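You operate a simulated robot arm through the tools that you are given. There is no shell and no other tool. Be economical: measure what you need, move in short steps, check, and stop when the job is done.

You are at the controls of a simulated two-armed robot. One attempt, no reset.

TASK
Seal foil pack No 39 in the vacuum sealer for 4 seconds.
Fine: lower the lid, then hold it shut with one hand while the other presses start; the pack stays inside, the lid as it comes up.

Only the result counts: the job must be done as asked and must still hold three seconds after the hand-in. Knocking over, shifting, dropping, spilling or breaking anything else fails it. A push-on lid holds only when it is set on centred and level and pressed home; a screw cap is set on level and turned clockwise until tight.

THE ROBOT
Two 7-joint arms with two-finger parallel grippers on one trunk, on a base that drives. Base frame: it is fixed to the floor where the robot stands at the start and does not move with it; the origin is under the middle of the robot, x ahead of it, y to its left, z up. Lengths are in m, angles in rad, forces in N, time in s.
The left shoulder is at the start at [0.06, 0.143, 0.901], the right one opposite. With the tool pointing down near the work surface each hand reaches from about 0.32 to 0.74 m from the robot's upright axis, wherever it stands, measured 20 degrees to its own side. Places, roughly: bed of the vacuum sealer [0.7, 1.9, 0.9]; clear lid [0.9, 1.9, 1.1]; green button of the sealer [0.5, 1.8, 0.9]; sealer time knob [0.5, 2, 0.9]; vacuum sealer [0.7, 1.9, 0.8]. Payload 1.57 kg a hand.
The tool frame of a hand sits at the grasp point between the pads (the TCP): z along the fingers, y along the line on which they close. The tips reach 0.03 m beyond it. The gripper opens to 0.11 m. The fingers are 0.024 m wide and 0.012 m thick; the gripper's body (0.048 by 0.112 m) begins 0.078 m behind the TCP.
Orientation is that of the tool frame in the base frame, as [roll, pitch, yaw] about the fixed x, y, z axes, in that order (R = Rz(yaw) Ry(pitch) Rx(roll)). With the fingers straight down and closing along the base's y, the tool's x points along the base's -x, its y along +y and its z along -z.

THE INTERFACE
- The arms move only by the tool jog_arm. It takes "left_plan", "right_plan" or both (then of equal length, played together; a hand with none holds still); each is a list of rows, each a list of 6 numbers: the shift along the base's x, y, z in m, then the turn, a rotation vector about the base's x, y, z in rad. In form: [[tx, ty, tz, wx, wy, wz], ...]. A call has 1 to 12 rows; each row shifts and turns the commanded pose from where the row before left it. "left_fingers" and "right_fingers" are, for a hand that has rows, the closure, from 0 (fully open) to 1 (shut), set as the call begins (left out, the last holds). Rows are played at 5 a second. More than 0.05 m and 0.15 rad between two rows, or a gripper value outside its range, and nothing of the call is played. A pose out of reach is approached as far as the arm can. The call stops where the force on the tool passes 90 N (or 10 N more than at its start, if that is more) or the arm is blocked; 0.2 s more then pass. The fingers move at their own pace (about 0.045 m/s each) and stop on an object; they squeeze with about 36 N. The grip force told is the motor's: it shows also when the fingers shut on nothing. Time passes only in rows, and 0.2 s behind the last, so rows that do not move let the fingers close. It gives the time, the measured TCP pose, the force on the tool (base axes), the opening and the grip force at its end, in the units of the frame above (readings bear some noise), with the torque about the TCP (base axes, N m) and any sound that the robot's microphone picked up.
- Cameras (640 x 400 px; columns grow to the right, rows downward): "scene" is now at [0.0425, -0.0269, 1.5088]; the picture's right is [-0.36, -0.93, 0.00], its down [-0.71, 0.27, -0.65] and it looks along [0.61, -0.23, -0.76] (base axes); focal length 269 px, centre (320, 200). "left" rides on the left gripper at [0.07, -0.016, -0.141] in its tool frame; the picture's right is [0.23, 0.97, 0.00], its down [-0.85, 0.20, -0.48] and it looks along [-0.47, 0.11, 0.88] (tool axes); focal length 222 px, centre (320, 200). "right" rides on the right gripper at [0.07, 0.016, -0.141] in its tool frame; the picture's right is [-0.23, 0.97, 0.00], its down [-0.86, -0.20, -0.48] and it looks along [-0.47, -0.11, 0.88] (tool axes); focal length 222 px, centre (320, 200). There is no depth. A picture from a camera that has moved, and an enlarged one, comes with that camera's place and axes in the base frame and with its lens.
- capture(camera): a new picture of that camera. No time passes.
- move_column(by): slides the trunk up (or, below 0, down) by that many m; the arms and the scene camera ride with it, the base frame stays. It gives what a move gives, with no picture.
- steer(legs): drives the robot by 1 to 6 legs, each [ahead, left, turn to the left] in m, m and rad, along the robot's own axes; the way and the turn of a leg run together, so that a leg with both is an arc; at most 1.5 m and 3.142 rad a leg. The arms and the cameras ride along, it lands a little off, and it stops where it bumps. It gives what a move gives.
- head_to(pan, tilt): turns the head with the scene camera to pan (to the left, within 1.501 rad either way) and tilt (down, from -0.506 to 1.204), counted from straight ahead of the robot. It gives what a move gives.
- close_up(camera, box): a new picture of the part [left, top, right, bottom] of that camera's present view, enlarged. No time passes.
- close_job(): hands the job in; it is judged then, once.

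Go step by step. Nothing tells you exact positions but the pictures and the camera data: compare them with the known pose of the tool, close in by small moves and look again before you grip or let go. The budget is 120 turns and 92 pictures, counting those below and the enlarged ones. Unless the task says otherwise, let go and move clear before handing in, and close with one line.

The tools are called after "Emit:" by a JSON object that holds its "method" and its "body". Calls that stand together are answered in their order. jog_arm: Moves the arms, as the interface text tells. Its arguments: {"type":"object","properties":{"left_plan":{"type":"array","items":{"type":"array","items":{"type":"number"}}},"left_fingers":{"type":"number"},"right_plan":{"type":"array","items":{"type":"array","items":{"type":"number"}}},"right_fingers":{"type":"number"}},"required":[]} The other tools are called the same way: move_column (by) slides the trunk up or down; steer (legs) drives the base; head_to (pan, tilt) turns the head that bears the scene camera; capture (camera) takes a picture; close_up (camera, box) takes an enlarged picture of a part of a camera's view; close_job () hands the job in.

At the start:

```text
time_s: 0.0
left_position: [0.4612, 0.0019, 1.0312]
left_tool_rot: [-3.141, 0.0, 3.139]
left_ft_force: [0.6, 0.5, 0.4]
left_ft_torque: [0.0, 0.02, 0.02]
left_finger_gap: 0.11
left_gripper_force: 0.2
right_position: [0.3694, -0.4044, 1.0081]
right_tool_rot: [-3.141, 0.001, -3.14]
right_ft_force: [-0.8, 0.0, 0.5]
right_ft_torque: [0.01, -0.02, 0.01]
right_finger_gap: 0.1098
right_gripper_force: 0.0
trunk travel left (down, up): [-0.5, 0.09]
robot x, y, heading: [0.003, -0.0008, 0.001]
head pan, tilt: [-0.367, 0.859]
```

scene: 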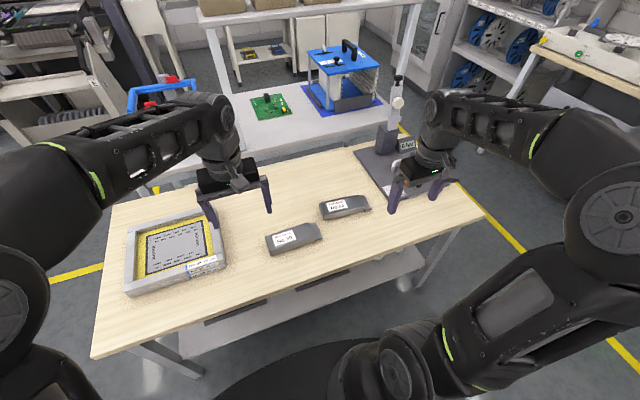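
right: 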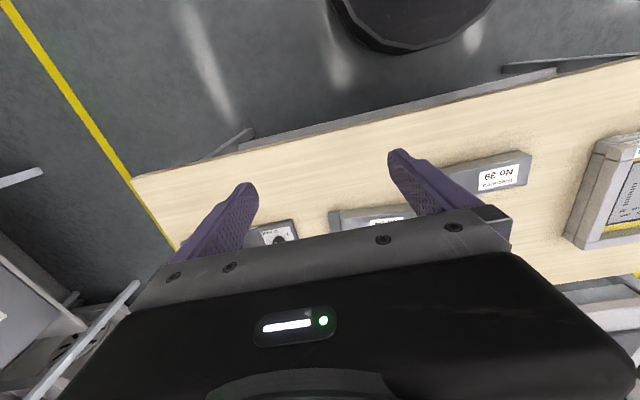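
left: 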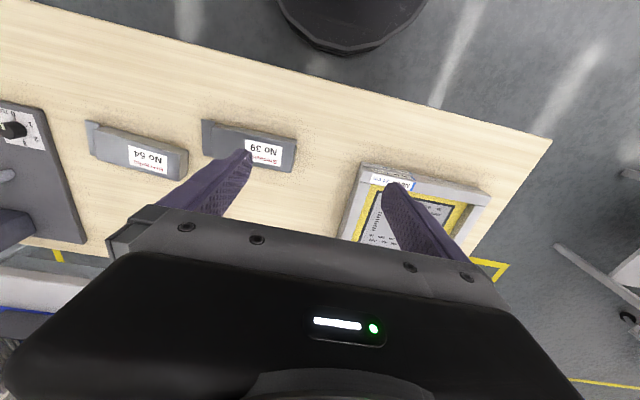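

Two grey foil packs lie on the table: No 39 near [0.53, -0.11] and No 64 beyond it. I'll look at the packs closely and then at the sealer to the left.

Emit:
{"method": "close_up", "body": {"camera": "scene", "box": [240, 180, 400, 280]}}

Emit:
{"method": "close_up", "body": {"camera": "left", "box": [60, 80, 320, 240]}}

Emit:
{"method": "head_to", "body": {"pan": 1.2, "tilt": 0.35}}

Emit:
{"method": "capture", "body": {"camera": "scene"}}

```text
4.00 times, centred on (320, 230) of scene
camera zoom: at [0.0425, -0.0269, 1.5088], right [-0.36, -0.93, 0.0], down [-0.71, 0.27, -0.65], along [0.61, -0.23, -0.76], focal length 1077 px, centre (320, 80)
```

zoom: 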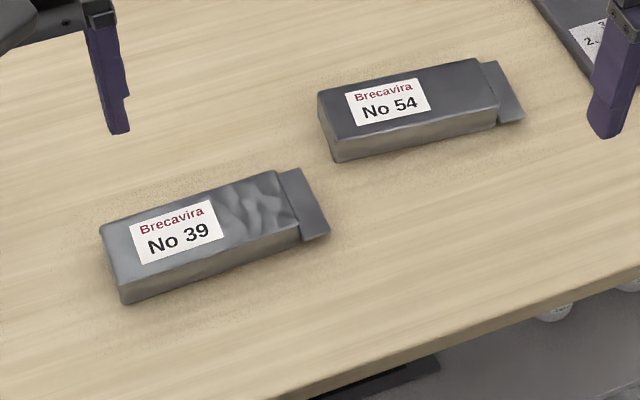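

```text
2.46 times, centred on (190, 160) of left
camera zoom: at [0.3913, -0.0155, 1.1744], right [-0.23, 0.97, 0.0], down [0.85, 0.2, 0.48], along [0.47, 0.11, -0.88], focal length 547 px, centre (640, 298)
```

zoom: 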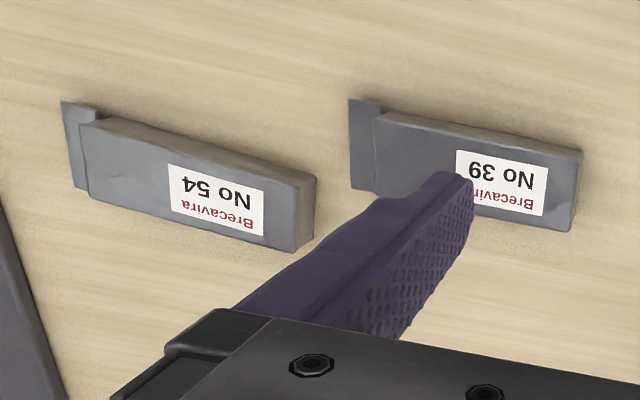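

```text
time_s: 1.6
left_position: [0.4615, 0.0018, 1.0329]
left_tool_rot: [3.141, 0.0, -3.142]
left_ft_force: [1.0, 0.0, 0.0]
left_ft_torque: [0.01, 0.03, 0.0]
left_finger_gap: 0.1099
left_gripper_force: 0.1
right_position: [0.3697, -0.403, 1.008]
right_tool_rot: [-3.141, 0.0, 3.141]
right_ft_force: [0.4, -0.7, 0.1]
right_ft_torque: [-0.05, -0.03, 0.0]
right_finger_gap: 0.1099
right_gripper_force: 0.2
trunk travel left (down, up): [-0.5, 0.09]
robot x, y, heading: [-0.0005, 0.0023, -0.001]
head pan, tilt: [1.201, 0.351]
```

```text
86 pictures are left
camera scene: at [0.0036, 0.0878, 1.5531], right [0.93, -0.36, 0.0], down [-0.12, -0.32, -0.94], along [0.34, 0.88, -0.34], focal length 269 px, centre (320, 200)
```

scene: 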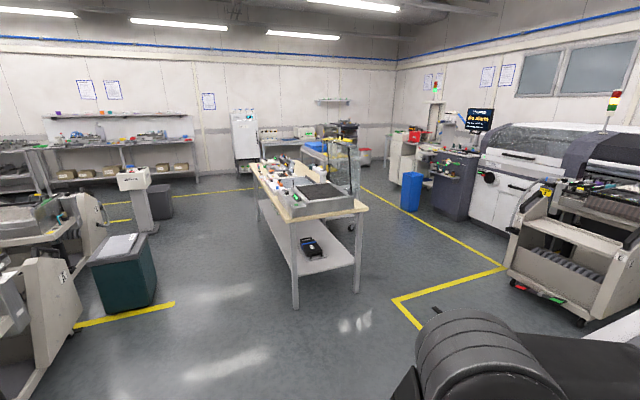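

The sealer stands on another table to my left. I'll zoom in on it.

Emit:
{"method": "close_up", "body": {"camera": "scene", "box": [230, 130, 390, 230]}}

Emit:
{"method": "capture", "body": {"camera": "right"}}

```text
4.00 times, centred on (310, 180) of scene
camera zoom: at [0.0036, 0.0878, 1.5531], right [0.93, -0.36, 0.0], down [-0.12, -0.32, -0.94], along [0.34, 0.88, -0.34], focal length 1077 px, centre (360, 280)
```

zoom: 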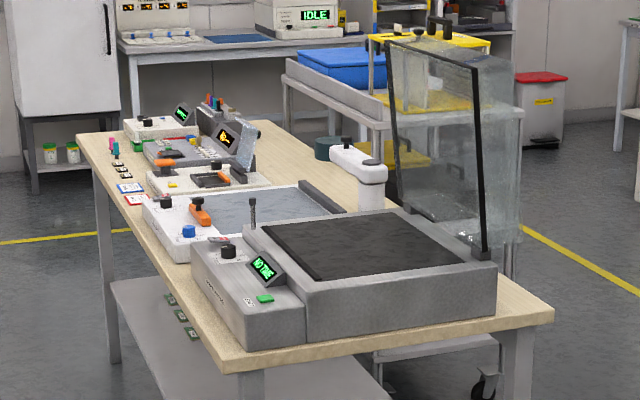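

```text
84 pictures are left
camera right: at [0.299, -0.3866, 1.1497], right [0.23, 0.97, 0.0], down [0.86, -0.2, 0.48], along [0.47, -0.11, -0.88], focal length 222 px, centre (320, 200)
```

right: 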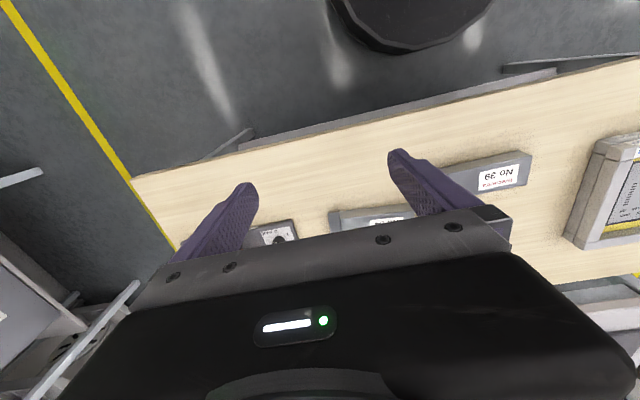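

Sealer seen: bed, raised clear lid hinged at the far side, knob, display "NO TIME", green button on the near side. First I bring the left hand above pack No 39, turned so the fingers close along x.

Emit:
{"method": "jog_arm", "body": {"left_plan": [[0.0072, -0.01, -0.013, 0, 0, -0.1428], [0.0072, -0.01, -0.013, 0, 0, -0.1428], [0.0072, -0.01, -0.013, 0, 0, -0.1428], [0.0072, -0.01, -0.013, 0, 0, -0.1428], [0.0072, -0.01, -0.013, 0, 0, -0.1428], [0.0072, -0.01, -0.013, 0, 0, -0.1428], [0.0072, -0.01, -0.013, 0, 0, -0.1428], [0.0072, -0.01, -0.013, 0, 0, -0.1428], [0.0072, -0.01, -0.013, 0, 0, -0.1428], [0.0072, -0.01, -0.013, 0, 0, -0.1428], [0.0072, -0.01, -0.013, 0, 0, -0.1428], [0, 0, 0, 0, 0, 0]], "left_fingers": 0}}

Emit:
{"method": "head_to", "body": {"pan": -0.2, "tilt": 0.95}}

Emit:
{"method": "capture", "body": {"camera": "left"}}

Emit:
{"method": "capture", "body": {"camera": "scene"}}

```text
time_s: 4.2
left_position: [0.5424, -0.1076, 0.889]
left_tool_rot: [-3.14, 0.001, 1.569]
left_ft_force: [0.8, 0.6, -0.1]
left_ft_torque: [0.01, 0.02, 0.0]
left_finger_gap: 0.1101
left_gripper_force: 0.1
right_position: [0.3688, -0.4039, 1.0088]
right_tool_rot: [-3.141, 0.0, 3.141]
right_ft_force: [0.7, 0.2, -0.7]
right_ft_torque: [-0.04, -0.03, -0.02]
right_finger_gap: 0.1101
right_gripper_force: 0.0
trunk travel left (down, up): [-0.5, 0.09]
robot x, y, heading: [0.0003, 0.001, -0.001]
head pan, tilt: [1.201, 0.351]
```

```text
time_s: 5.8
left_position: [0.5407, -0.1079, 0.8905]
left_tool_rot: [3.141, 0.002, 1.571]
left_ft_force: [-0.6, 0.2, -0.5]
left_ft_torque: [0.0, 0.0, 0.01]
left_finger_gap: 0.11
left_gripper_force: 0.0
right_position: [0.3691, -0.403, 1.0082]
right_tool_rot: [3.14, 0.001, -3.14]
right_ft_force: [-0.5, -0.5, 0.3]
right_ft_torque: [0.0, 0.0, 0.0]
right_finger_gap: 0.1099
right_gripper_force: 0.1
trunk travel left (down, up): [-0.5, 0.09]
robot x, y, heading: [0.0039, -0.0008, 0.004]
head pan, tilt: [-0.201, 0.949]
```

```text
83 pictures are left
camera left: at [0.5244, -0.0397, 1.0306], right [0.97, 0.23, 0.0], down [0.2, -0.85, 0.48], along [0.11, -0.47, -0.88], focal length 222 px, centre (320, 200)
```

left: 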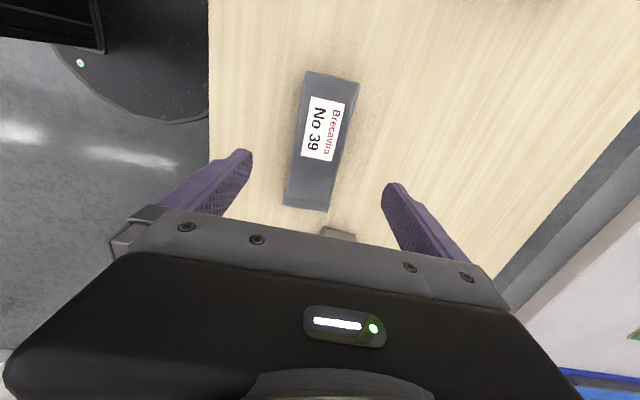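

```text
82 pictures are left
camera scene: at [0.0412, -0.0135, 1.502], right [-0.2, -0.98, 0.0], down [-0.8, 0.16, -0.58], along [0.57, -0.12, -0.81], focal length 269 px, centre (320, 200)
```

scene: 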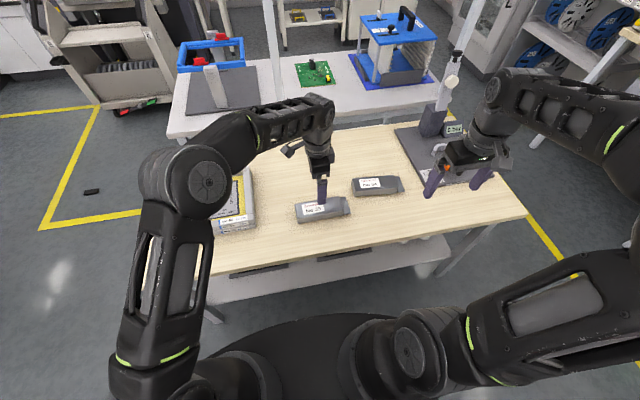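

The pack is centred between the open fingers (about [0.54, -0.11], 0.06 wide in x). I lower onto it and grip.

Emit:
{"method": "jog_arm", "body": {"left_plan": [[0, 0, -0.03, 0, 0, 0], [0, 0, -0.03, 0, 0, 0], [0, 0, -0.03, 0, 0, 0], [0, 0, -0.025, 0, 0, 0], [0, 0, -0.017, 0, 0, 0], [0, 0, 0, 0, 0, 0]]}}

Emit:
{"method": "capture", "body": {"camera": "left"}}

Emit:
{"method": "close_up", "body": {"camera": "scene", "box": [250, 140, 410, 240]}}

```text
time_s: 7.2
left_position: [0.5405, -0.1073, 0.7569]
left_tool_rot: [3.14, -0.002, 1.571]
left_ft_force: [0.3, 0.1, 0.1]
left_ft_torque: [0.01, -0.02, 0.02]
left_finger_gap: 0.1099
left_gripper_force: 0.0
right_position: [0.3697, -0.4042, 1.0082]
right_tool_rot: [3.141, -0.001, -3.141]
right_ft_force: [-0.5, 0.1, -0.4]
right_ft_torque: [-0.02, -0.01, -0.03]
right_finger_gap: 0.1098
right_gripper_force: 0.1
trunk travel left (down, up): [-0.5, 0.09]
robot x, y, heading: [-0.0037, 0.0012, 0.001]
head pan, tilt: [-0.201, 0.949]
```

```text
81 pictures are left
camera left: at [0.5247, -0.0388, 0.8988], right [0.97, 0.23, 0.0], down [0.2, -0.85, 0.48], along [0.11, -0.47, -0.88], focal length 222 px, centre (320, 200)
```

left: 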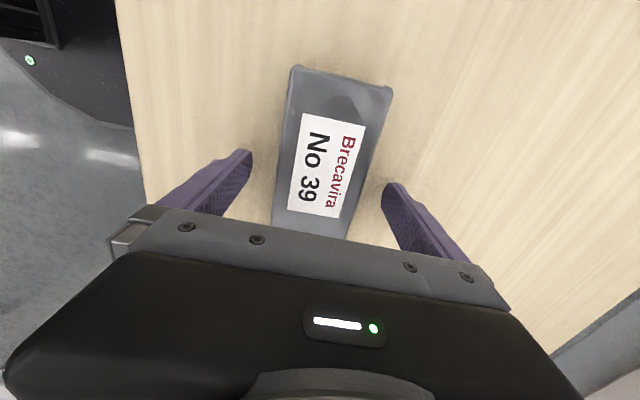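

```text
4.00 times, centred on (330, 190) of scene
camera zoom: at [0.0412, -0.0135, 1.502], right [-0.2, -0.98, 0.0], down [-0.8, 0.16, -0.58], along [0.57, -0.12, -0.81], focal length 1077 px, centre (280, 240)
```

zoom: 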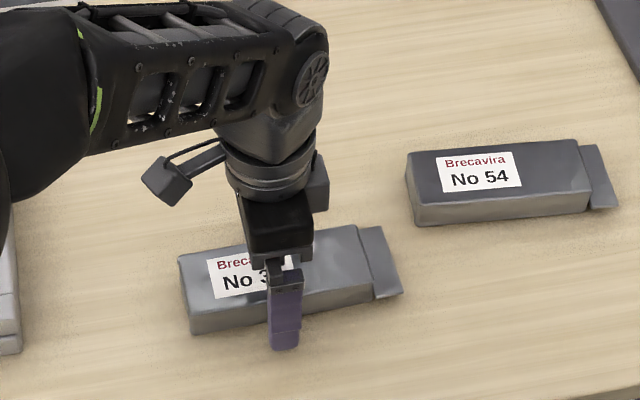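

Fingers straddle pack No 39 at its middle. Closing and then lifting a little.

Emit:
{"method": "jog_arm", "body": {"left_plan": [[0, 0, 0, 0, 0, 0], [0, 0, 0, 0, 0, 0], [0, 0, 0, 0, 0, 0], [0, 0, 0, 0, 0, 0], [0, 0, 0, 0, 0, 0]], "left_fingers": 1}}

Emit:
{"method": "jog_arm", "body": {"left_plan": [[0, 0, 0.02, 0, 0, 0], [0, 0, 0.03, 0, 0, 0], [0, 0, 0.04, 0, 0, 0], [0, 0, 0.04, 0, 0, 0], [0, 0, 0.04, 0, 0, 0], [0, 0, 0, 0, 0, 0]]}}

Emit:
{"method": "capture", "body": {"camera": "left"}}

Emit:
{"method": "capture", "body": {"camera": "scene"}}

```text
time_s: 8.4
left_position: [0.5399, -0.1075, 0.7567]
left_tool_rot: [-3.141, 0.0, 1.569]
left_ft_force: [-0.3, -0.1, -0.9]
left_ft_torque: [0.05, 0.04, 0.06]
left_finger_gap: 0.0657
left_gripper_force: 36.1
right_position: [0.3707, -0.4034, 1.0079]
right_tool_rot: [3.141, 0.0, -3.14]
right_ft_force: [1.1, 0.5, 0.9]
right_ft_torque: [-0.02, 0.0, 0.04]
right_finger_gap: 0.11
right_gripper_force: 0.0
trunk travel left (down, up): [-0.5, 0.09]
robot x, y, heading: [0.0003, -0.0017, -0.002]
head pan, tilt: [-0.201, 0.949]
```

```text
time_s: 9.8
left_position: [0.5405, -0.1096, 0.9293]
left_tool_rot: [-3.139, 0.0, 1.57]
left_ft_force: [-0.1, 0.6, -2.2]
left_ft_torque: [0.02, -0.03, -0.01]
left_finger_gap: 0.0657
left_gripper_force: 36.1
right_position: [0.3704, -0.4036, 1.0079]
right_tool_rot: [3.141, -0.001, -3.142]
right_ft_force: [0.9, 0.1, -1.0]
right_ft_torque: [0.01, -0.02, 0.01]
right_finger_gap: 0.1101
right_gripper_force: 0.0
trunk travel left (down, up): [-0.5, 0.09]
robot x, y, heading: [-0.0004, 0.0009, 0.0]
head pan, tilt: [-0.201, 0.949]
```

```text
79 pictures are left
camera left: at [0.5239, -0.0418, 1.0713], right [0.97, 0.23, 0.0], down [0.2, -0.85, 0.48], along [0.11, -0.47, -0.88], focal length 222 px, centre (320, 200)
```

left: 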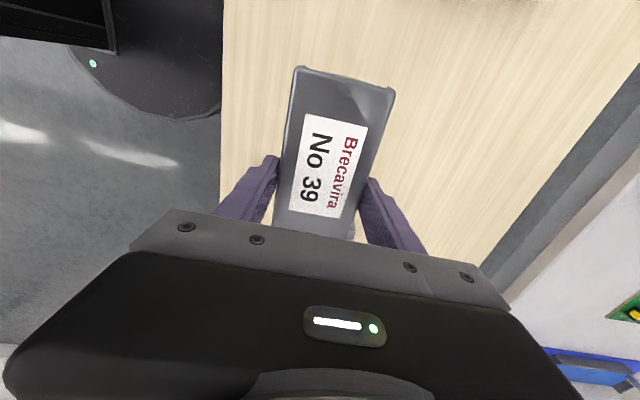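

```text
78 pictures are left
camera scene: at [0.0416, -0.0136, 1.5019], right [-0.2, -0.98, 0.0], down [-0.8, 0.16, -0.58], along [0.57, -0.12, -0.81], focal length 269 px, centre (320, 200)
```

scene: 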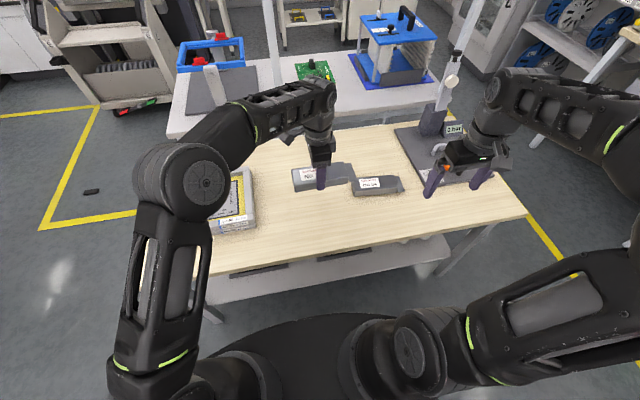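

Pack No 39 is held. I raise it, back off from the table, and drive left toward the sealer's front, stopping short to look.

Emit:
{"method": "jog_arm", "body": {"left_plan": [[0, 0, 0.04, 0, 0, 0], [0, 0, 0.04, 0, 0, 0], [0, 0, 0.04, 0, 0, 0], [0, 0, 0.04, 0, 0, 0], [0, 0, 0, 0, 0, 0]]}}

Emit:
{"method": "steer", "body": {"legs": [[-0.4, 0, 0], [0, 1.0, 0], [0, 0.88, 0]]}}

Emit:
{"method": "head_to", "body": {"pan": 0, "tilt": 0.6}}

Emit:
{"method": "capture", "body": {"camera": "scene"}}

```text
time_s: 11.0
left_position: [0.5272, -0.0973, 1.0215]
left_tool_rot: [3.128, 0.0, 1.566]
left_ft_force: [0.4, 0.1, -2.0]
left_ft_torque: [0.0, 0.03, 0.02]
left_finger_gap: 0.0657
left_gripper_force: 36.3
left hand out of reach, approached as far as the arm can: row 2, 3, 4
right_position: [0.3711, -0.4027, 1.0081]
right_tool_rot: [-3.14, -0.002, -3.141]
right_ft_force: [-0.3, -0.3, -0.4]
right_ft_torque: [0.01, 0.0, 0.02]
right_finger_gap: 0.1103
right_gripper_force: 0.1
trunk travel left (down, up): [-0.5, 0.09]
robot x, y, heading: [-0.0025, -0.0006, 0.004]
head pan, tilt: [-0.201, 0.949]
```

```text
time_s: 22.6
left_position: [0.1001, 1.8027, 1.0208]
left_tool_rot: [3.126, 0.0, 1.582]
left_ft_force: [-0.5, -0.3, -1.9]
left_ft_torque: [0.0, 0.03, 0.01]
left_finger_gap: 0.0651
left_gripper_force: 36.0
right_position: [-0.0511, 1.4959, 1.0082]
right_tool_rot: [3.141, 0.001, -3.128]
right_ft_force: [0.7, -0.1, 0.5]
right_ft_torque: [-0.03, 0.01, -0.02]
right_finger_gap: 0.1101
right_gripper_force: 0.0
trunk travel left (down, up): [-0.5, 0.09]
robot x, y, heading: [-0.4271, 1.8945, 0.017]
head pan, tilt: [-0.201, 0.949]
```

```text
time_s: 23.4
left_position: [0.1002, 1.8033, 1.0202]
left_tool_rot: [3.126, -0.002, 1.582]
left_ft_force: [-0.1, 0.5, -2.2]
left_ft_torque: [0.02, -0.01, 0.01]
left_finger_gap: 0.0652
left_gripper_force: 35.9
right_position: [-0.0526, 1.4947, 1.0074]
right_tool_rot: [3.141, 0.0, -3.125]
right_ft_force: [-1.5, 0.2, 0.3]
right_ft_torque: [0.01, 0.0, 0.0]
right_finger_gap: 0.11
right_gripper_force: 0.0
trunk travel left (down, up): [-0.5, 0.09]
robot x, y, heading: [-0.4273, 1.8971, 0.013]
head pan, tilt: [0.0, 0.6]
```

```text
77 pictures are left
camera scene: at [-0.3682, 1.8956, 1.5303], right [0.01, -1.0, 0.0], down [-0.57, -0.01, -0.82], along [0.82, 0.01, -0.57], focal length 269 px, centre (320, 200)
```

scene: 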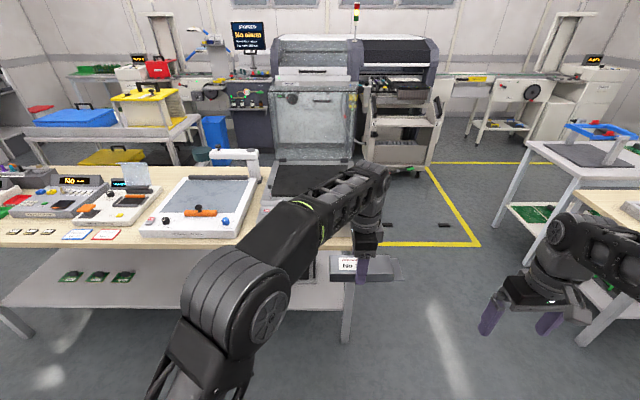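

The left forearm hides part of the sealer. I zoom in to see what I can.

Emit:
{"method": "close_up", "body": {"camera": "scene", "box": [220, 60, 400, 260]}}

Emit:
{"method": "move_column", "body": {"by": 0.09}}

Emit:
{"method": "jog_arm", "body": {"left_plan": [[-0.02, 0.04, 0, 0, 0, 0], [-0.02, 0.04, 0, 0, 0, 0], [-0.02, 0.04, 0, 0, 0, 0], [-0.02, 0.04, 0, 0, 0, 0], [-0.02, 0.04, 0, 0, 0, 0], [-0.02, 0.04, 0, 0, 0, 0], [-0.02, 0.04, 0, 0, 0, 0], [-0.0, 0.04, 0, 0, 0, 0], [-0.0, 0.04, 0, 0, 0, 0]]}}

Emit:
{"method": "capture", "body": {"camera": "scene"}}

```text
2.00 times, centred on (310, 160) of scene
camera zoom: at [-0.3682, 1.8956, 1.5303], right [0.01, -1.0, 0.0], down [-0.57, -0.01, -0.82], along [0.82, 0.01, -0.57], focal length 538 px, centre (340, 280)
```

zoom: 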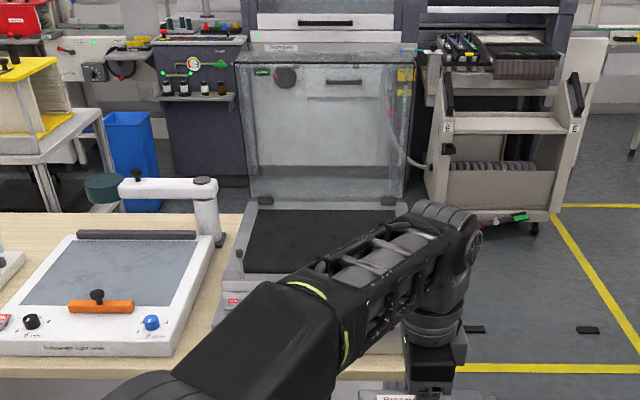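

```text
time_s: 24.6
left_position: [0.1011, 1.8026, 1.1097]
left_tool_rot: [3.126, -0.002, 1.581]
left_ft_force: [0.1, 0.0, -1.3]
left_ft_torque: [0.03, 0.0, 0.01]
left_finger_gap: 0.0653
left_gripper_force: 36.4
right_position: [-0.0516, 1.495, 1.0985]
right_tool_rot: [3.142, 0.001, -3.127]
right_ft_force: [-0.6, 0.5, 0.2]
right_ft_torque: [-0.01, 0.03, 0.0]
right_finger_gap: 0.1099
right_gripper_force: 0.0
trunk travel left (down, up): [-0.59, 0.0]
robot x, y, heading: [-0.4285, 1.893, 0.01]
head pan, tilt: [0.0, 0.6]
```

```text
time_s: 26.6
left_position: [-0.0427, 2.1658, 1.1104]
left_tool_rot: [3.125, 0.001, 1.581]
left_ft_force: [0.1, 0.5, -2.3]
left_ft_torque: [-0.02, 0.02, 0.01]
left_finger_gap: 0.0655
left_gripper_force: 36.2
right_position: [-0.0519, 1.4971, 1.0985]
right_tool_rot: [3.139, -0.001, -3.127]
right_ft_force: [0.8, 0.2, -0.3]
right_ft_torque: [-0.02, -0.04, -0.01]
right_finger_gap: 0.1103
right_gripper_force: 0.0
trunk travel left (down, up): [-0.59, 0.0]
robot x, y, heading: [-0.4221, 1.8904, 0.014]
head pan, tilt: [0.0, 0.6]
```

```text
75 pictures are left
camera scene: at [-0.3688, 1.8967, 1.6204], right [0.01, -1.0, 0.0], down [-0.56, -0.01, -0.83], along [0.83, 0.01, -0.56], focal length 269 px, centre (320, 200)
```

scene: 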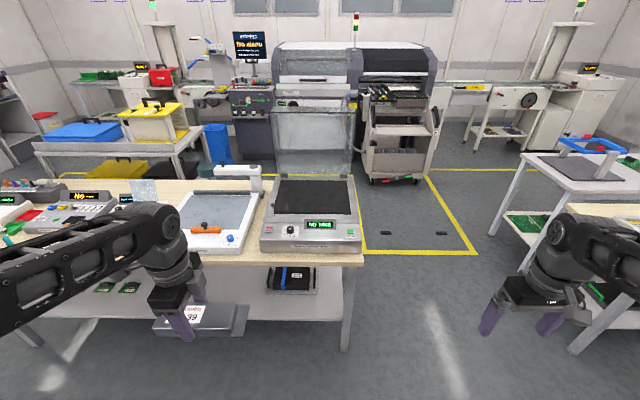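

Emit:
{"method": "close_up", "body": {"camera": "scene", "box": [240, 80, 390, 260]}}

Emit:
{"method": "close_up", "body": {"camera": "scene", "box": [250, 170, 370, 260]}}

```text
2.22 times, centred on (315, 170) of scene
camera zoom: at [-0.3688, 1.8967, 1.6204], right [0.01, -1.0, 0.0], down [-0.56, -0.01, -0.83], along [0.83, 0.01, -0.56], focal length 598 px, centre (331, 267)
```

zoom: 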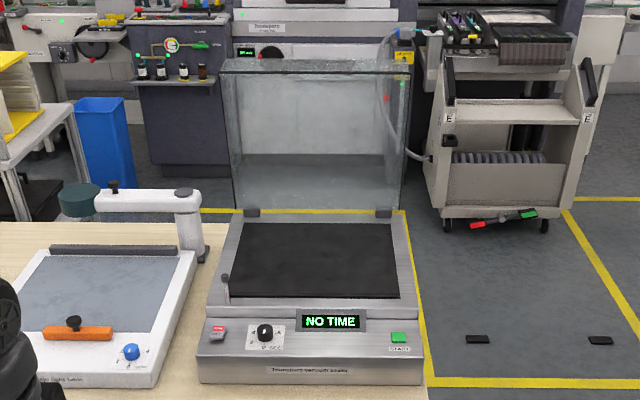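

```text
4.44 times, centred on (310, 215) of scene
camera zoom: at [-0.3688, 1.8967, 1.6204], right [0.01, -1.0, 0.0], down [-0.56, -0.01, -0.83], along [0.83, 0.01, -0.56], focal length 1197 px, centre (364, 133)
```

zoom: 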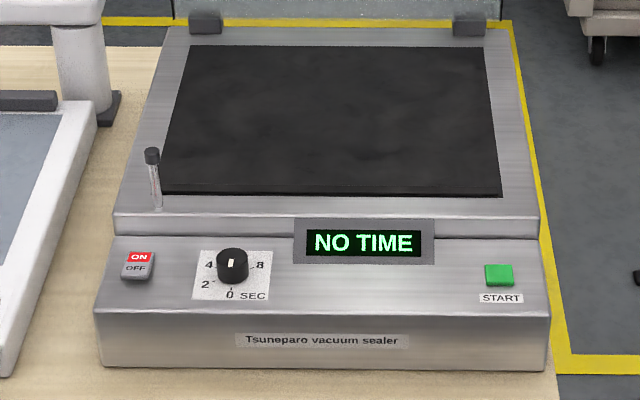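

Sealer controls seen: ON/OFF, time knob (0/2/4/6?/8), display NO TIME, START, plus a lever pin at front-left of the bed. I drive closer and zoom in on these.

Emit:
{"method": "steer", "body": {"legs": [[0.35, 0, -0.014]]}}

Emit:
{"method": "head_to", "body": {"pan": 0, "tilt": 0.85}}

Emit:
{"method": "capture", "body": {"camera": "scene"}}

```text
time_s: 28.9
left_position: [0.3127, 2.1606, 1.1099]
left_tool_rot: [3.13, -0.002, 1.567]
left_ft_force: [0.0, 0.0, -1.9]
left_ft_torque: [0.03, 0.02, -0.01]
left_finger_gap: 0.0653
left_gripper_force: 36.0
right_position: [0.2924, 1.4925, 1.0976]
right_tool_rot: [-3.14, 0.0, 3.142]
right_ft_force: [0.6, -0.5, -0.5]
right_ft_torque: [0.0, 0.0, -0.01]
right_finger_gap: 0.11
right_gripper_force: 0.0
trunk travel left (down, up): [-0.59, 0.0]
robot x, y, heading: [-0.0791, 1.8992, -0.002]
head pan, tilt: [0.0, 0.6]
```

```text
time_s: 29.7
left_position: [0.3117, 2.1592, 1.1111]
left_tool_rot: [3.126, 0.0, 1.568]
left_ft_force: [0.0, -0.5, -1.9]
left_ft_torque: [0.01, 0.0, -0.05]
left_finger_gap: 0.0654
left_gripper_force: 36.1
right_position: [0.2918, 1.4917, 1.0983]
right_tool_rot: [-3.141, 0.0, 3.139]
right_ft_force: [0.1, 0.5, -1.1]
right_ft_torque: [0.0, -0.03, 0.02]
right_finger_gap: 0.11
right_gripper_force: 0.0
trunk travel left (down, up): [-0.59, 0.0]
robot x, y, heading: [-0.0792, 1.8964, 0.003]
head pan, tilt: [0.0, 0.85]
```

```text
72 pictures are left
camera scene: at [-0.0292, 1.8973, 1.5995], right [0.0, -1.0, 0.0], down [-0.75, 0.0, -0.66], along [0.66, 0.0, -0.75], focal length 269 px, centre (320, 200)
```

scene: 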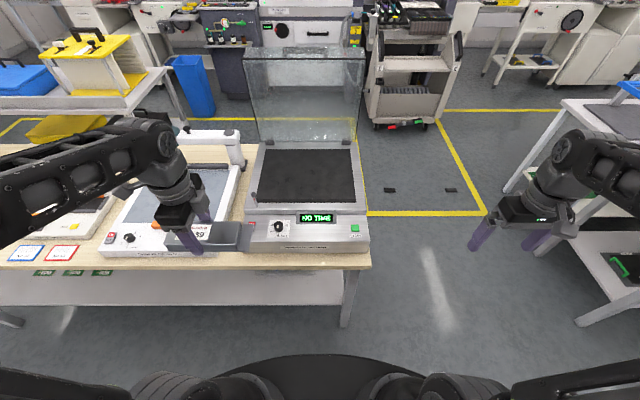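

Emit:
{"method": "close_up", "body": {"camera": "scene", "box": [240, 185, 370, 255]}}

Emit:
{"method": "close_up", "body": {"camera": "scene", "box": [240, 130, 370, 210]}}

Emit:
{"method": "close_up", "body": {"camera": "scene", "box": [262, 212, 302, 240]}}

```text
4.92 times, centred on (305, 220) of scene
camera zoom: at [-0.0292, 1.8973, 1.5995], right [0.0, -1.0, 0.0], down [-0.75, 0.0, -0.66], along [0.66, 0.0, -0.75], focal length 1326 px, centre (394, 102)
```

zoom: 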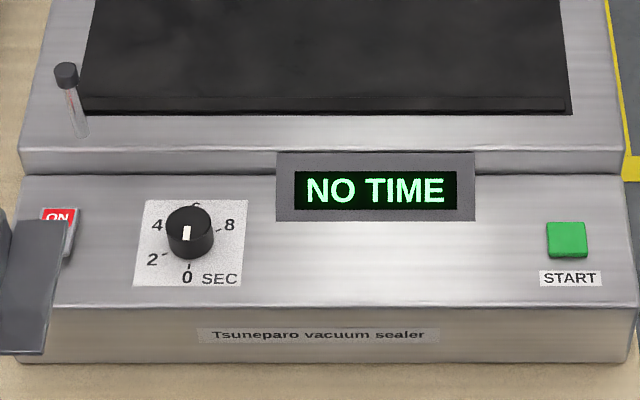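

```text
4.92 times, centred on (305, 170) of scene
camera zoom: at [-0.0292, 1.8973, 1.5995], right [0.0, -1.0, 0.0], down [-0.75, 0.0, -0.66], along [0.66, 0.0, -0.75], focal length 1326 px, centre (394, 348)
```

zoom: 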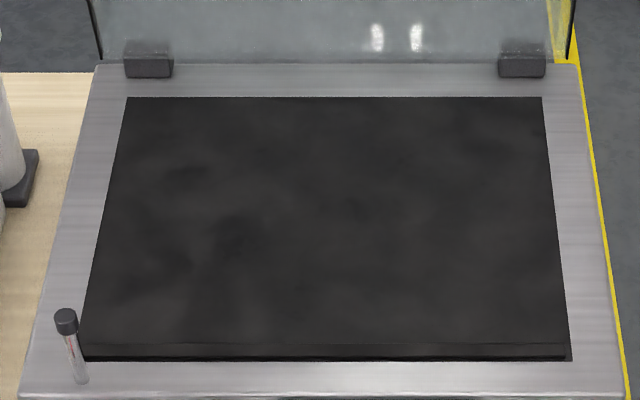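

```text
14.29 times, centred on (282, 226) of scene
camera zoom: at [-0.0292, 1.8973, 1.5995], right [0.0, -1.0, 0.0], down [-0.75, 0.0, -0.66], along [0.66, 0.0, -0.75], focal length 3846 px, centre (863, -171)
```

zoom: 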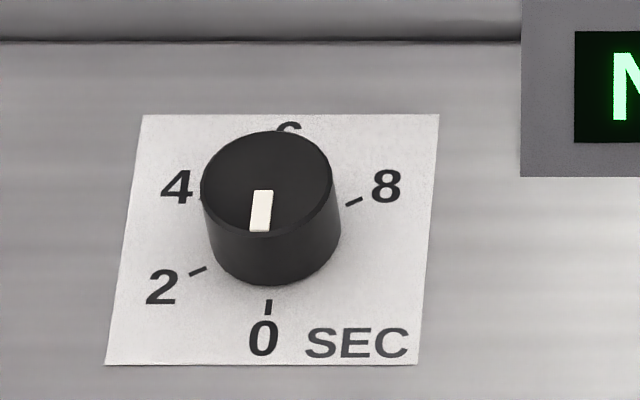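

The knob's mark points to 0; the marks are 60° apart clockwise, so 4 s means 120° clockwise. The seal bar is the strip along the front of the bed, so the pack's tail should lie toward -x. I turn the pack accordingly.

Emit:
{"method": "jog_arm", "body": {"left_plan": [[0, 0, 0, 0, 0, -0.1428], [0, 0, 0, 0, 0, -0.1428], [0, 0, 0, 0, 0, -0.1428], [0, 0, 0, 0, 0, -0.1428], [0, 0, 0, 0, 0, -0.1428], [0, 0, 0, 0, 0, -0.1428], [0, 0, 0, 0, 0, -0.1428], [0, 0, 0, 0, 0, -0.1428], [0, 0, 0, 0, 0, -0.1428], [0, 0, 0, 0, 0, -0.1428], [0, 0, 0, 0, 0, -0.1428]]}}

Emit:
{"method": "capture", "body": {"camera": "scene"}}

Emit:
{"method": "capture", "body": {"camera": "left"}}

```text
time_s: 32.1
left_position: [0.3107, 2.1604, 1.1115]
left_tool_rot: [3.126, -0.001, -0.007]
left_ft_force: [0.2, 0.4, -2.0]
left_ft_torque: [0.0, 0.02, 0.01]
left_finger_gap: 0.0654
left_gripper_force: 35.8
right_position: [0.2916, 1.4915, 1.0988]
right_tool_rot: [-3.14, 0.0, 3.139]
right_ft_force: [-0.2, -0.1, -0.2]
right_ft_torque: [-0.01, -0.01, 0.02]
right_finger_gap: 0.1098
right_gripper_force: 0.0
trunk travel left (down, up): [-0.59, 0.0]
robot x, y, heading: [-0.0767, 1.8961, -0.002]
head pan, tilt: [0.0, 0.85]
```

```text
68 pictures are left
camera scene: at [-0.0291, 1.8973, 1.5995], right [0.0, -1.0, 0.0], down [-0.75, 0.0, -0.66], along [0.66, 0.0, -0.75], focal length 269 px, centre (320, 200)
```

scene: 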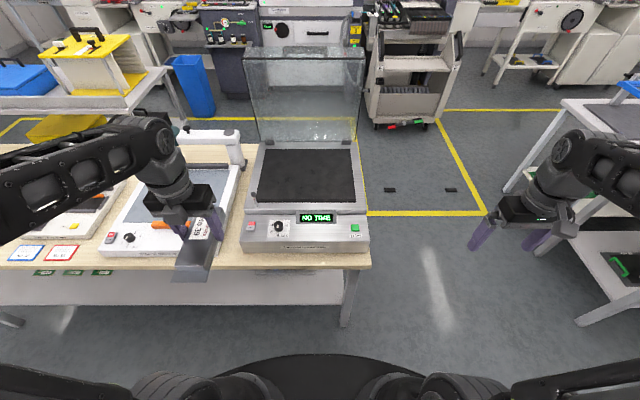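

```text
67 pictures are left
camera left: at [0.3804, 2.1764, 1.2525], right [0.22, -0.98, 0.01], down [-0.86, -0.19, 0.48], along [-0.47, -0.12, -0.88], focal length 222 px, centre (320, 200)
```

left: 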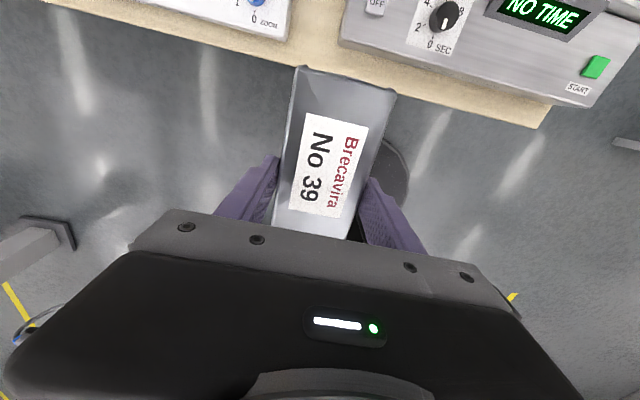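

The turn worked; tail now points to -x. I advance 0.08 m and carry the pack to just above the front of the bed.

Emit:
{"method": "steer", "body": {"legs": [[0.075, 0, 0]]}}

Emit:
{"method": "jog_arm", "body": {"left_plan": [[0.03, -0.023, 0, 0, 0, 0], [0.03, -0.023, 0, 0, 0, 0], [0.03, -0.023, 0, 0, 0, 0], [0.03, -0.023, 0, 0, 0, 0], [0.03, -0.023, 0, 0, 0, 0], [0.03, -0.023, 0, 0, 0, 0], [0.03, -0.023, -0.01, 0, 0, 0], [0.03, -0.023, -0.01, 0, 0, 0], [0.03, -0.023, -0.01, 0, 0, 0], [0.03, -0.02, -0.01, 0, 0, 0], [0, 0, 0, 0.015, 0, 0]]}}

Emit:
{"method": "capture", "body": {"camera": "scene"}}

Emit:
{"method": "capture", "body": {"camera": "left"}}

```text
time_s: 33.1
left_position: [0.3864, 2.1603, 1.1105]
left_tool_rot: [3.126, 0.0, -0.005]
left_ft_force: [0.5, 0.4, -1.5]
left_ft_torque: [-0.03, 0.04, 0.01]
left_finger_gap: 0.0655
left_gripper_force: 36.3
right_position: [0.3694, 1.4934, 1.0985]
right_tool_rot: [3.141, -0.001, 3.141]
right_ft_force: [0.9, -0.7, 0.6]
right_ft_torque: [-0.03, 0.07, 0.02]
right_finger_gap: 0.1102
right_gripper_force: 0.1
trunk travel left (down, up): [-0.59, 0.0]
robot x, y, heading: [0.0005, 1.8975, -0.003]
head pan, tilt: [0.0, 0.85]
```

```text
time_s: 35.5
left_position: [0.6101, 1.9868, 1.0945]
left_tool_rot: [3.141, -0.001, -0.001]
left_ft_force: [0.0, -1.2, -1.4]
left_ft_torque: [0.02, -0.01, -0.02]
left_finger_gap: 0.0652
left_gripper_force: 35.5
left hand out of reach, approached as far as the arm can: row 8, 9, 10
right_position: [0.3675, 1.4929, 1.0981]
right_tool_rot: [-3.141, 0.0, -3.14]
right_ft_force: [-0.4, -0.6, 0.6]
right_ft_torque: [0.03, -0.03, -0.01]
right_finger_gap: 0.1102
right_gripper_force: 0.1
trunk travel left (down, up): [-0.59, 0.0]
robot x, y, heading: [-0.0004, 1.8987, -0.001]
head pan, tilt: [0.0, 0.85]
```

```text
66 pictures are left
camera scene: at [0.0468, 1.8966, 1.5995], right [0.0, -1.0, 0.0], down [-0.75, 0.0, -0.66], along [0.66, 0.0, -0.75], focal length 269 px, centre (320, 200)
```

scene: 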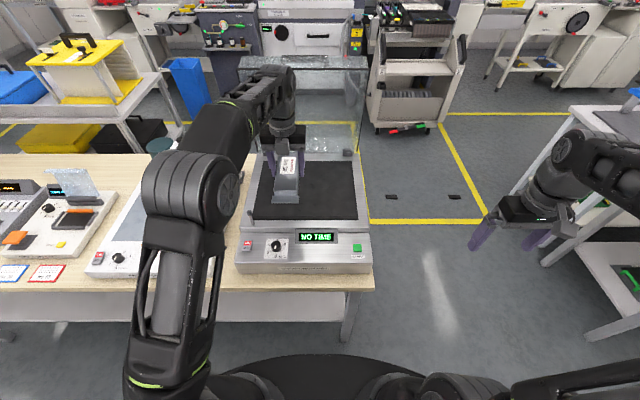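

```text
65 pictures are left
camera left: at [0.6799, 2.0017, 1.2365], right [0.23, -0.97, 0.0], down [-0.86, -0.2, 0.48], along [-0.46, -0.11, -0.88], focal length 222 px, centre (320, 200)
```

left: 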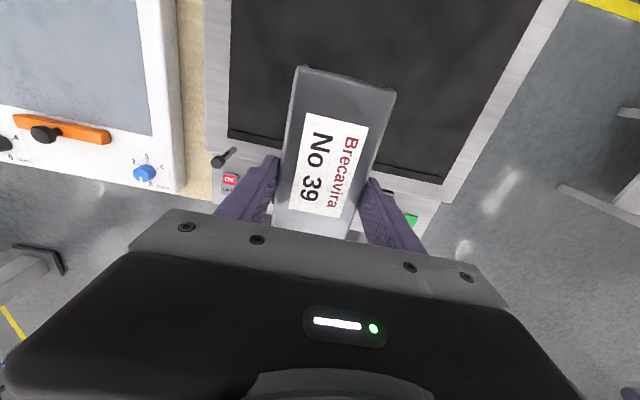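

Bed front edge is at x≈0.578, bed y 1.77–2.12, z≈0.9. I lower first to regain reach, then check the pose.

Emit:
{"method": "jog_arm", "body": {"left_plan": [[0, 0, -0.03, 0, 0, 0], [0, 0, -0.03, 0, 0, 0], [0, 0, -0.03, 0, 0, 0], [0, 0, 0, 0, 0, 0]]}}

```text
time_s: 36.5
left_position: [0.6119, 1.9883, 1.005]
left_tool_rot: [3.141, 0.0, -0.003]
left_ft_force: [-0.1, -0.1, -2.9]
left_ft_torque: [-0.01, -0.02, 0.0]
left_finger_gap: 0.0654
left_gripper_force: 36.0
right_position: [0.3677, 1.4931, 1.0983]
right_tool_rot: [-3.141, -0.001, 3.141]
right_ft_force: [0.1, 0.0, -1.0]
right_ft_torque: [0.0, -0.03, 0.0]
right_finger_gap: 0.11
right_gripper_force: 0.0
trunk travel left (down, up): [-0.59, 0.0]
robot x, y, heading: [-0.0045, 1.8926, 0.0]
head pan, tilt: [0.0, 0.85]
```

Emit:
{"method": "jog_arm", "body": {"left_plan": [[0.026, -0.015, -0.005, 0, 0, 0], [0.026, -0.015, -0.005, 0, 0, 0], [0.026, -0.015, -0.005, 0, 0, 0], [0, 0, 0, 0, 0, 0]]}}

Emit:
{"method": "capture", "body": {"camera": "left"}}

Emit:
{"method": "close_up", "body": {"camera": "scene", "box": [230, 130, 380, 230]}}

```text
time_s: 37.5
left_position: [0.6634, 1.958, 0.995]
left_tool_rot: [-3.14, 0.0, -0.002]
left_ft_force: [0.4, -0.1, -2.1]
left_ft_torque: [-0.02, -0.02, 0.04]
left_finger_gap: 0.0653
left_gripper_force: 36.2
left hand out of reach, approached as far as the arm can: row 3
right_position: [0.368, 1.4927, 1.097]
right_tool_rot: [3.141, 0.0, 3.141]
right_ft_force: [-0.3, 0.2, -0.4]
right_ft_torque: [-0.03, 0.01, -0.03]
right_finger_gap: 0.1101
right_gripper_force: 0.1
trunk travel left (down, up): [-0.59, 0.0]
robot x, y, heading: [-0.0035, 1.8916, -0.0]
head pan, tilt: [0.0, 0.85]
```

```text
64 pictures are left
camera left: at [0.7336, 1.9737, 1.1355], right [0.22, -0.97, 0.0], down [-0.86, -0.2, 0.48], along [-0.47, -0.11, -0.88], focal length 222 px, centre (320, 200)
```

left: 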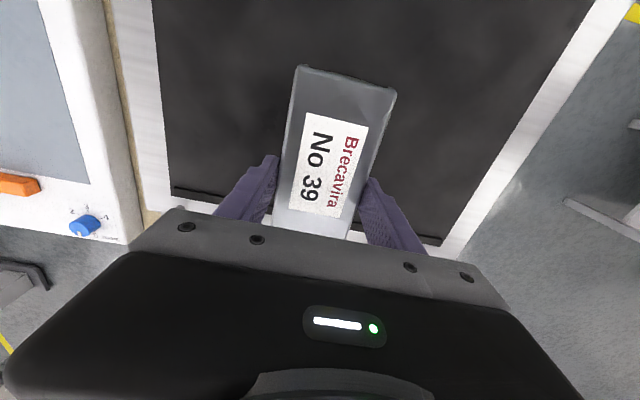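

```text
4.00 times, centred on (305, 180) of scene
camera zoom: at [0.0472, 1.8971, 1.5995], right [0.0, -1.0, 0.0], down [-0.75, 0.0, -0.66], along [0.66, 0.0, -0.75], focal length 1077 px, centre (380, 280)
```

zoom: 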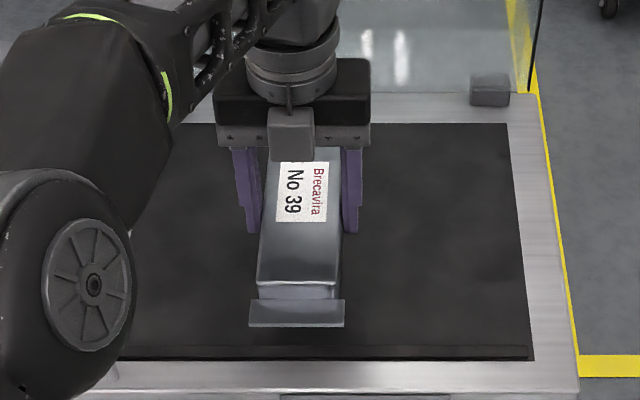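

Reach runs out about 0.025 m short; I drive 0.035 m forward carefully.

Emit:
{"method": "steer", "body": {"legs": [[0.035, 0, 0]]}}

Emit:
{"method": "head_to", "body": {"pan": 0, "tilt": 1.0}}

Emit:
{"method": "capture", "body": {"camera": "scene"}}

```text
time_s: 38.4
left_position: [0.6992, 1.959, 0.9924]
left_tool_rot: [3.141, 0.001, -0.004]
left_ft_force: [0.9, 0.4, -2.1]
left_ft_torque: [0.02, 0.02, -0.05]
left_finger_gap: 0.0655
left_gripper_force: 35.8
right_position: [0.4034, 1.4924, 1.0972]
right_tool_rot: [-3.14, -0.001, 3.141]
right_ft_force: [0.1, 0.4, 0.8]
right_ft_torque: [-0.05, 0.05, 0.02]
right_finger_gap: 0.1099
right_gripper_force: 0.1
trunk travel left (down, up): [-0.59, 0.0]
robot x, y, heading: [0.0329, 1.8949, -0.001]
head pan, tilt: [0.0, 0.85]
```

```text
time_s: 39.1
left_position: [0.6985, 1.9592, 0.9941]
left_tool_rot: [-3.141, -0.001, -0.001]
left_ft_force: [0.0, 1.0, -1.6]
left_ft_torque: [-0.01, -0.02, -0.03]
left_finger_gap: 0.0654
left_gripper_force: 36.2
right_position: [0.4025, 1.492, 1.0983]
right_tool_rot: [-3.141, 0.001, 3.142]
right_ft_force: [1.3, 0.6, -0.2]
right_ft_torque: [0.01, -0.02, 0.02]
right_finger_gap: 0.1102
right_gripper_force: 0.0
trunk travel left (down, up): [-0.59, 0.0]
robot x, y, heading: [0.0322, 1.8969, 0.0]
head pan, tilt: [0.0, 1.0]
```

```text
62 pictures are left
camera scene: at [0.0721, 1.8973, 1.5884], right [0.0, -1.0, 0.0], down [-0.84, 0.0, -0.54], along [0.54, 0.0, -0.84], focal length 269 px, centre (320, 200)
```

scene: 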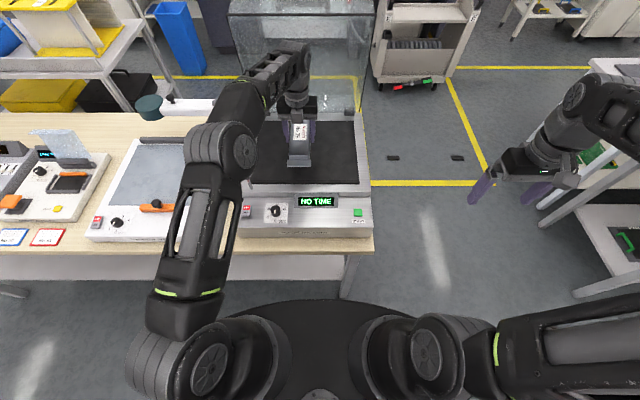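

Emit:
{"method": "jog_arm", "body": {"left_plan": [[-0.007, -0.01, -0.02, 0, 0, 0], [0, 0, -0.02, 0, 0, 0], [0, 0, 0, 0, 0, 0]]}}

Emit:
{"method": "close_up", "body": {"camera": "scene", "box": [230, 110, 380, 210]}}

```text
time_s: 39.9
left_position: [0.6914, 1.9494, 0.9553]
left_tool_rot: [-3.141, 0.0, -0.004]
left_ft_force: [0.3, 0.4, -1.5]
left_ft_torque: [0.0, -0.02, 0.02]
left_finger_gap: 0.0655
left_gripper_force: 36.1
right_position: [0.4033, 1.4921, 1.0978]
right_tool_rot: [3.141, 0.001, -3.141]
right_ft_force: [0.0, -0.6, 0.2]
right_ft_torque: [0.01, 0.02, -0.01]
right_finger_gap: 0.1102
right_gripper_force: 0.1
trunk travel left (down, up): [-0.59, 0.0]
robot x, y, heading: [0.036, 1.896, 0.001]
head pan, tilt: [0.0, 1.0]
```

```text
4.00 times, centred on (305, 160) of scene
camera zoom: at [0.0722, 1.8971, 1.5884], right [0.0, -1.0, 0.0], down [-0.84, 0.0, -0.54], along [0.54, 0.0, -0.84], focal length 1077 px, centre (380, 360)
```

zoom: 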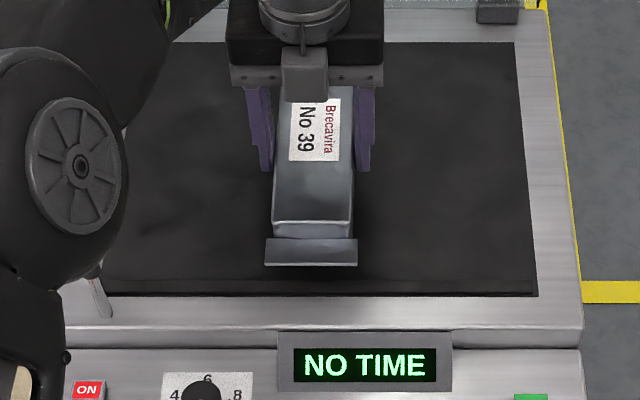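

The seal bar lies at x≈0.579–0.590; the tail is about a centimetre behind it. I shift back 0.011 and lower toward the bed.

Emit:
{"method": "jog_arm", "body": {"left_plan": [[-0.011, -0.005, 0, 0, 0, 0], [0, 0, -0.007, 0, 0, 0], [0, 0, -0.006, 0, 0, 0], [0, 0, 0, 0, 0, 0]]}}

Emit:
{"method": "close_up", "body": {"camera": "scene", "box": [260, 140, 360, 200]}}

```text
time_s: 40.9
left_position: [0.6807, 1.9442, 0.941]
left_tool_rot: [-3.14, 0.001, -0.001]
left_ft_force: [0.0, -0.7, -2.0]
left_ft_torque: [-0.01, 0.02, 0.03]
left_finger_gap: 0.0653
left_gripper_force: 36.3
right_position: [0.4034, 1.4927, 1.0976]
right_tool_rot: [-3.142, 0.001, 3.141]
right_ft_force: [0.4, -0.6, 1.0]
right_ft_torque: [-0.01, 0.01, 0.0]
right_finger_gap: 0.1097
right_gripper_force: 0.2
trunk travel left (down, up): [-0.59, 0.0]
robot x, y, heading: [0.0351, 1.894, 0.0]
head pan, tilt: [0.0, 1.0]
```

```text
6.40 times, centred on (310, 170) of scene
camera zoom: at [0.0727, 1.8973, 1.5884], right [0.0, -1.0, 0.0], down [-0.84, 0.0, -0.54], along [0.54, 0.0, -0.84], focal length 1723 px, centre (384, 392)
```

zoom: 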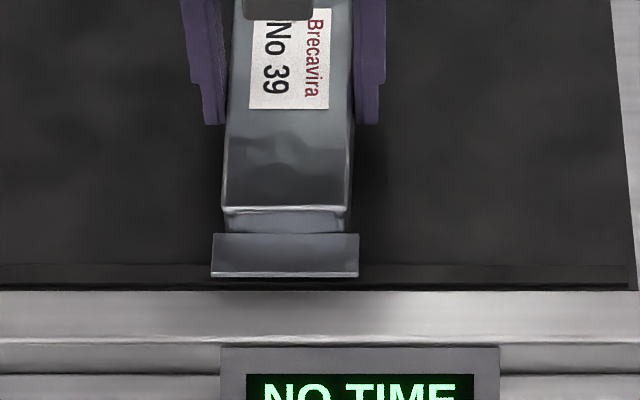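

Emit:
{"method": "jog_arm", "body": {"left_plan": [[0, 0, -0.003, 0, 0, 0], [0, 0, 0, 0, 0, 0]]}}

Emit:
{"method": "jog_arm", "body": {"left_plan": [[0, 0, -0.003, 0, 0, 0], [0, 0, 0, 0, 0, 0]]}}

Emit:
{"method": "close_up", "body": {"camera": "scene", "box": [260, 140, 360, 200]}}

```text
time_s: 41.5
left_position: [0.6805, 1.9439, 0.9373]
left_tool_rot: [3.141, 0.0, -0.002]
left_ft_force: [0.4, 0.6, -1.4]
left_ft_torque: [-0.08, 0.11, -0.01]
left_finger_gap: 0.0656
left_gripper_force: 35.7
right_position: [0.4033, 1.4929, 1.0987]
right_tool_rot: [-3.14, 0.002, -3.141]
right_ft_force: [-0.2, 0.1, -0.4]
right_ft_torque: [-0.03, 0.0, -0.01]
right_finger_gap: 0.1101
right_gripper_force: 0.0
trunk travel left (down, up): [-0.59, 0.0]
robot x, y, heading: [0.0349, 1.8964, 0.002]
head pan, tilt: [0.0, 1.0]
```

```text
time_s: 42.1
left_position: [0.6807, 1.9443, 0.9374]
left_tool_rot: [3.14, -0.006, -0.002]
left_ft_force: [5.6, 2.2, 19.4]
left_ft_torque: [0.22, 0.75, -0.16]
left_finger_gap: 0.0652
left_gripper_force: 36.3
right_position: [0.4022, 1.492, 1.0995]
right_tool_rot: [3.14, 0.0, -3.141]
right_ft_force: [0.3, -0.2, -0.3]
right_ft_torque: [0.03, 0.02, 0.02]
right_finger_gap: 0.1101
right_gripper_force: 0.0
trunk travel left (down, up): [-0.59, 0.0]
robot x, y, heading: [0.0348, 1.8959, 0.001]
head pan, tilt: [0.0, 1.0]
```

```text
6.40 times, centred on (310, 170) of scene
camera zoom: at [0.0712, 1.8974, 1.5887], right [0.0, -1.0, 0.0], down [-0.84, 0.0, -0.54], along [0.54, 0.0, -0.84], focal length 1723 px, centre (384, 392)
```

zoom: 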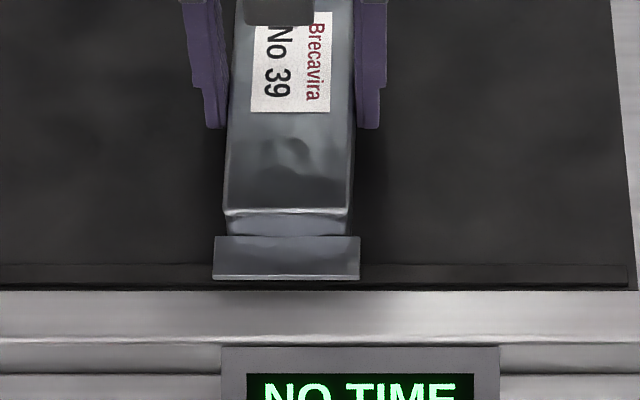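

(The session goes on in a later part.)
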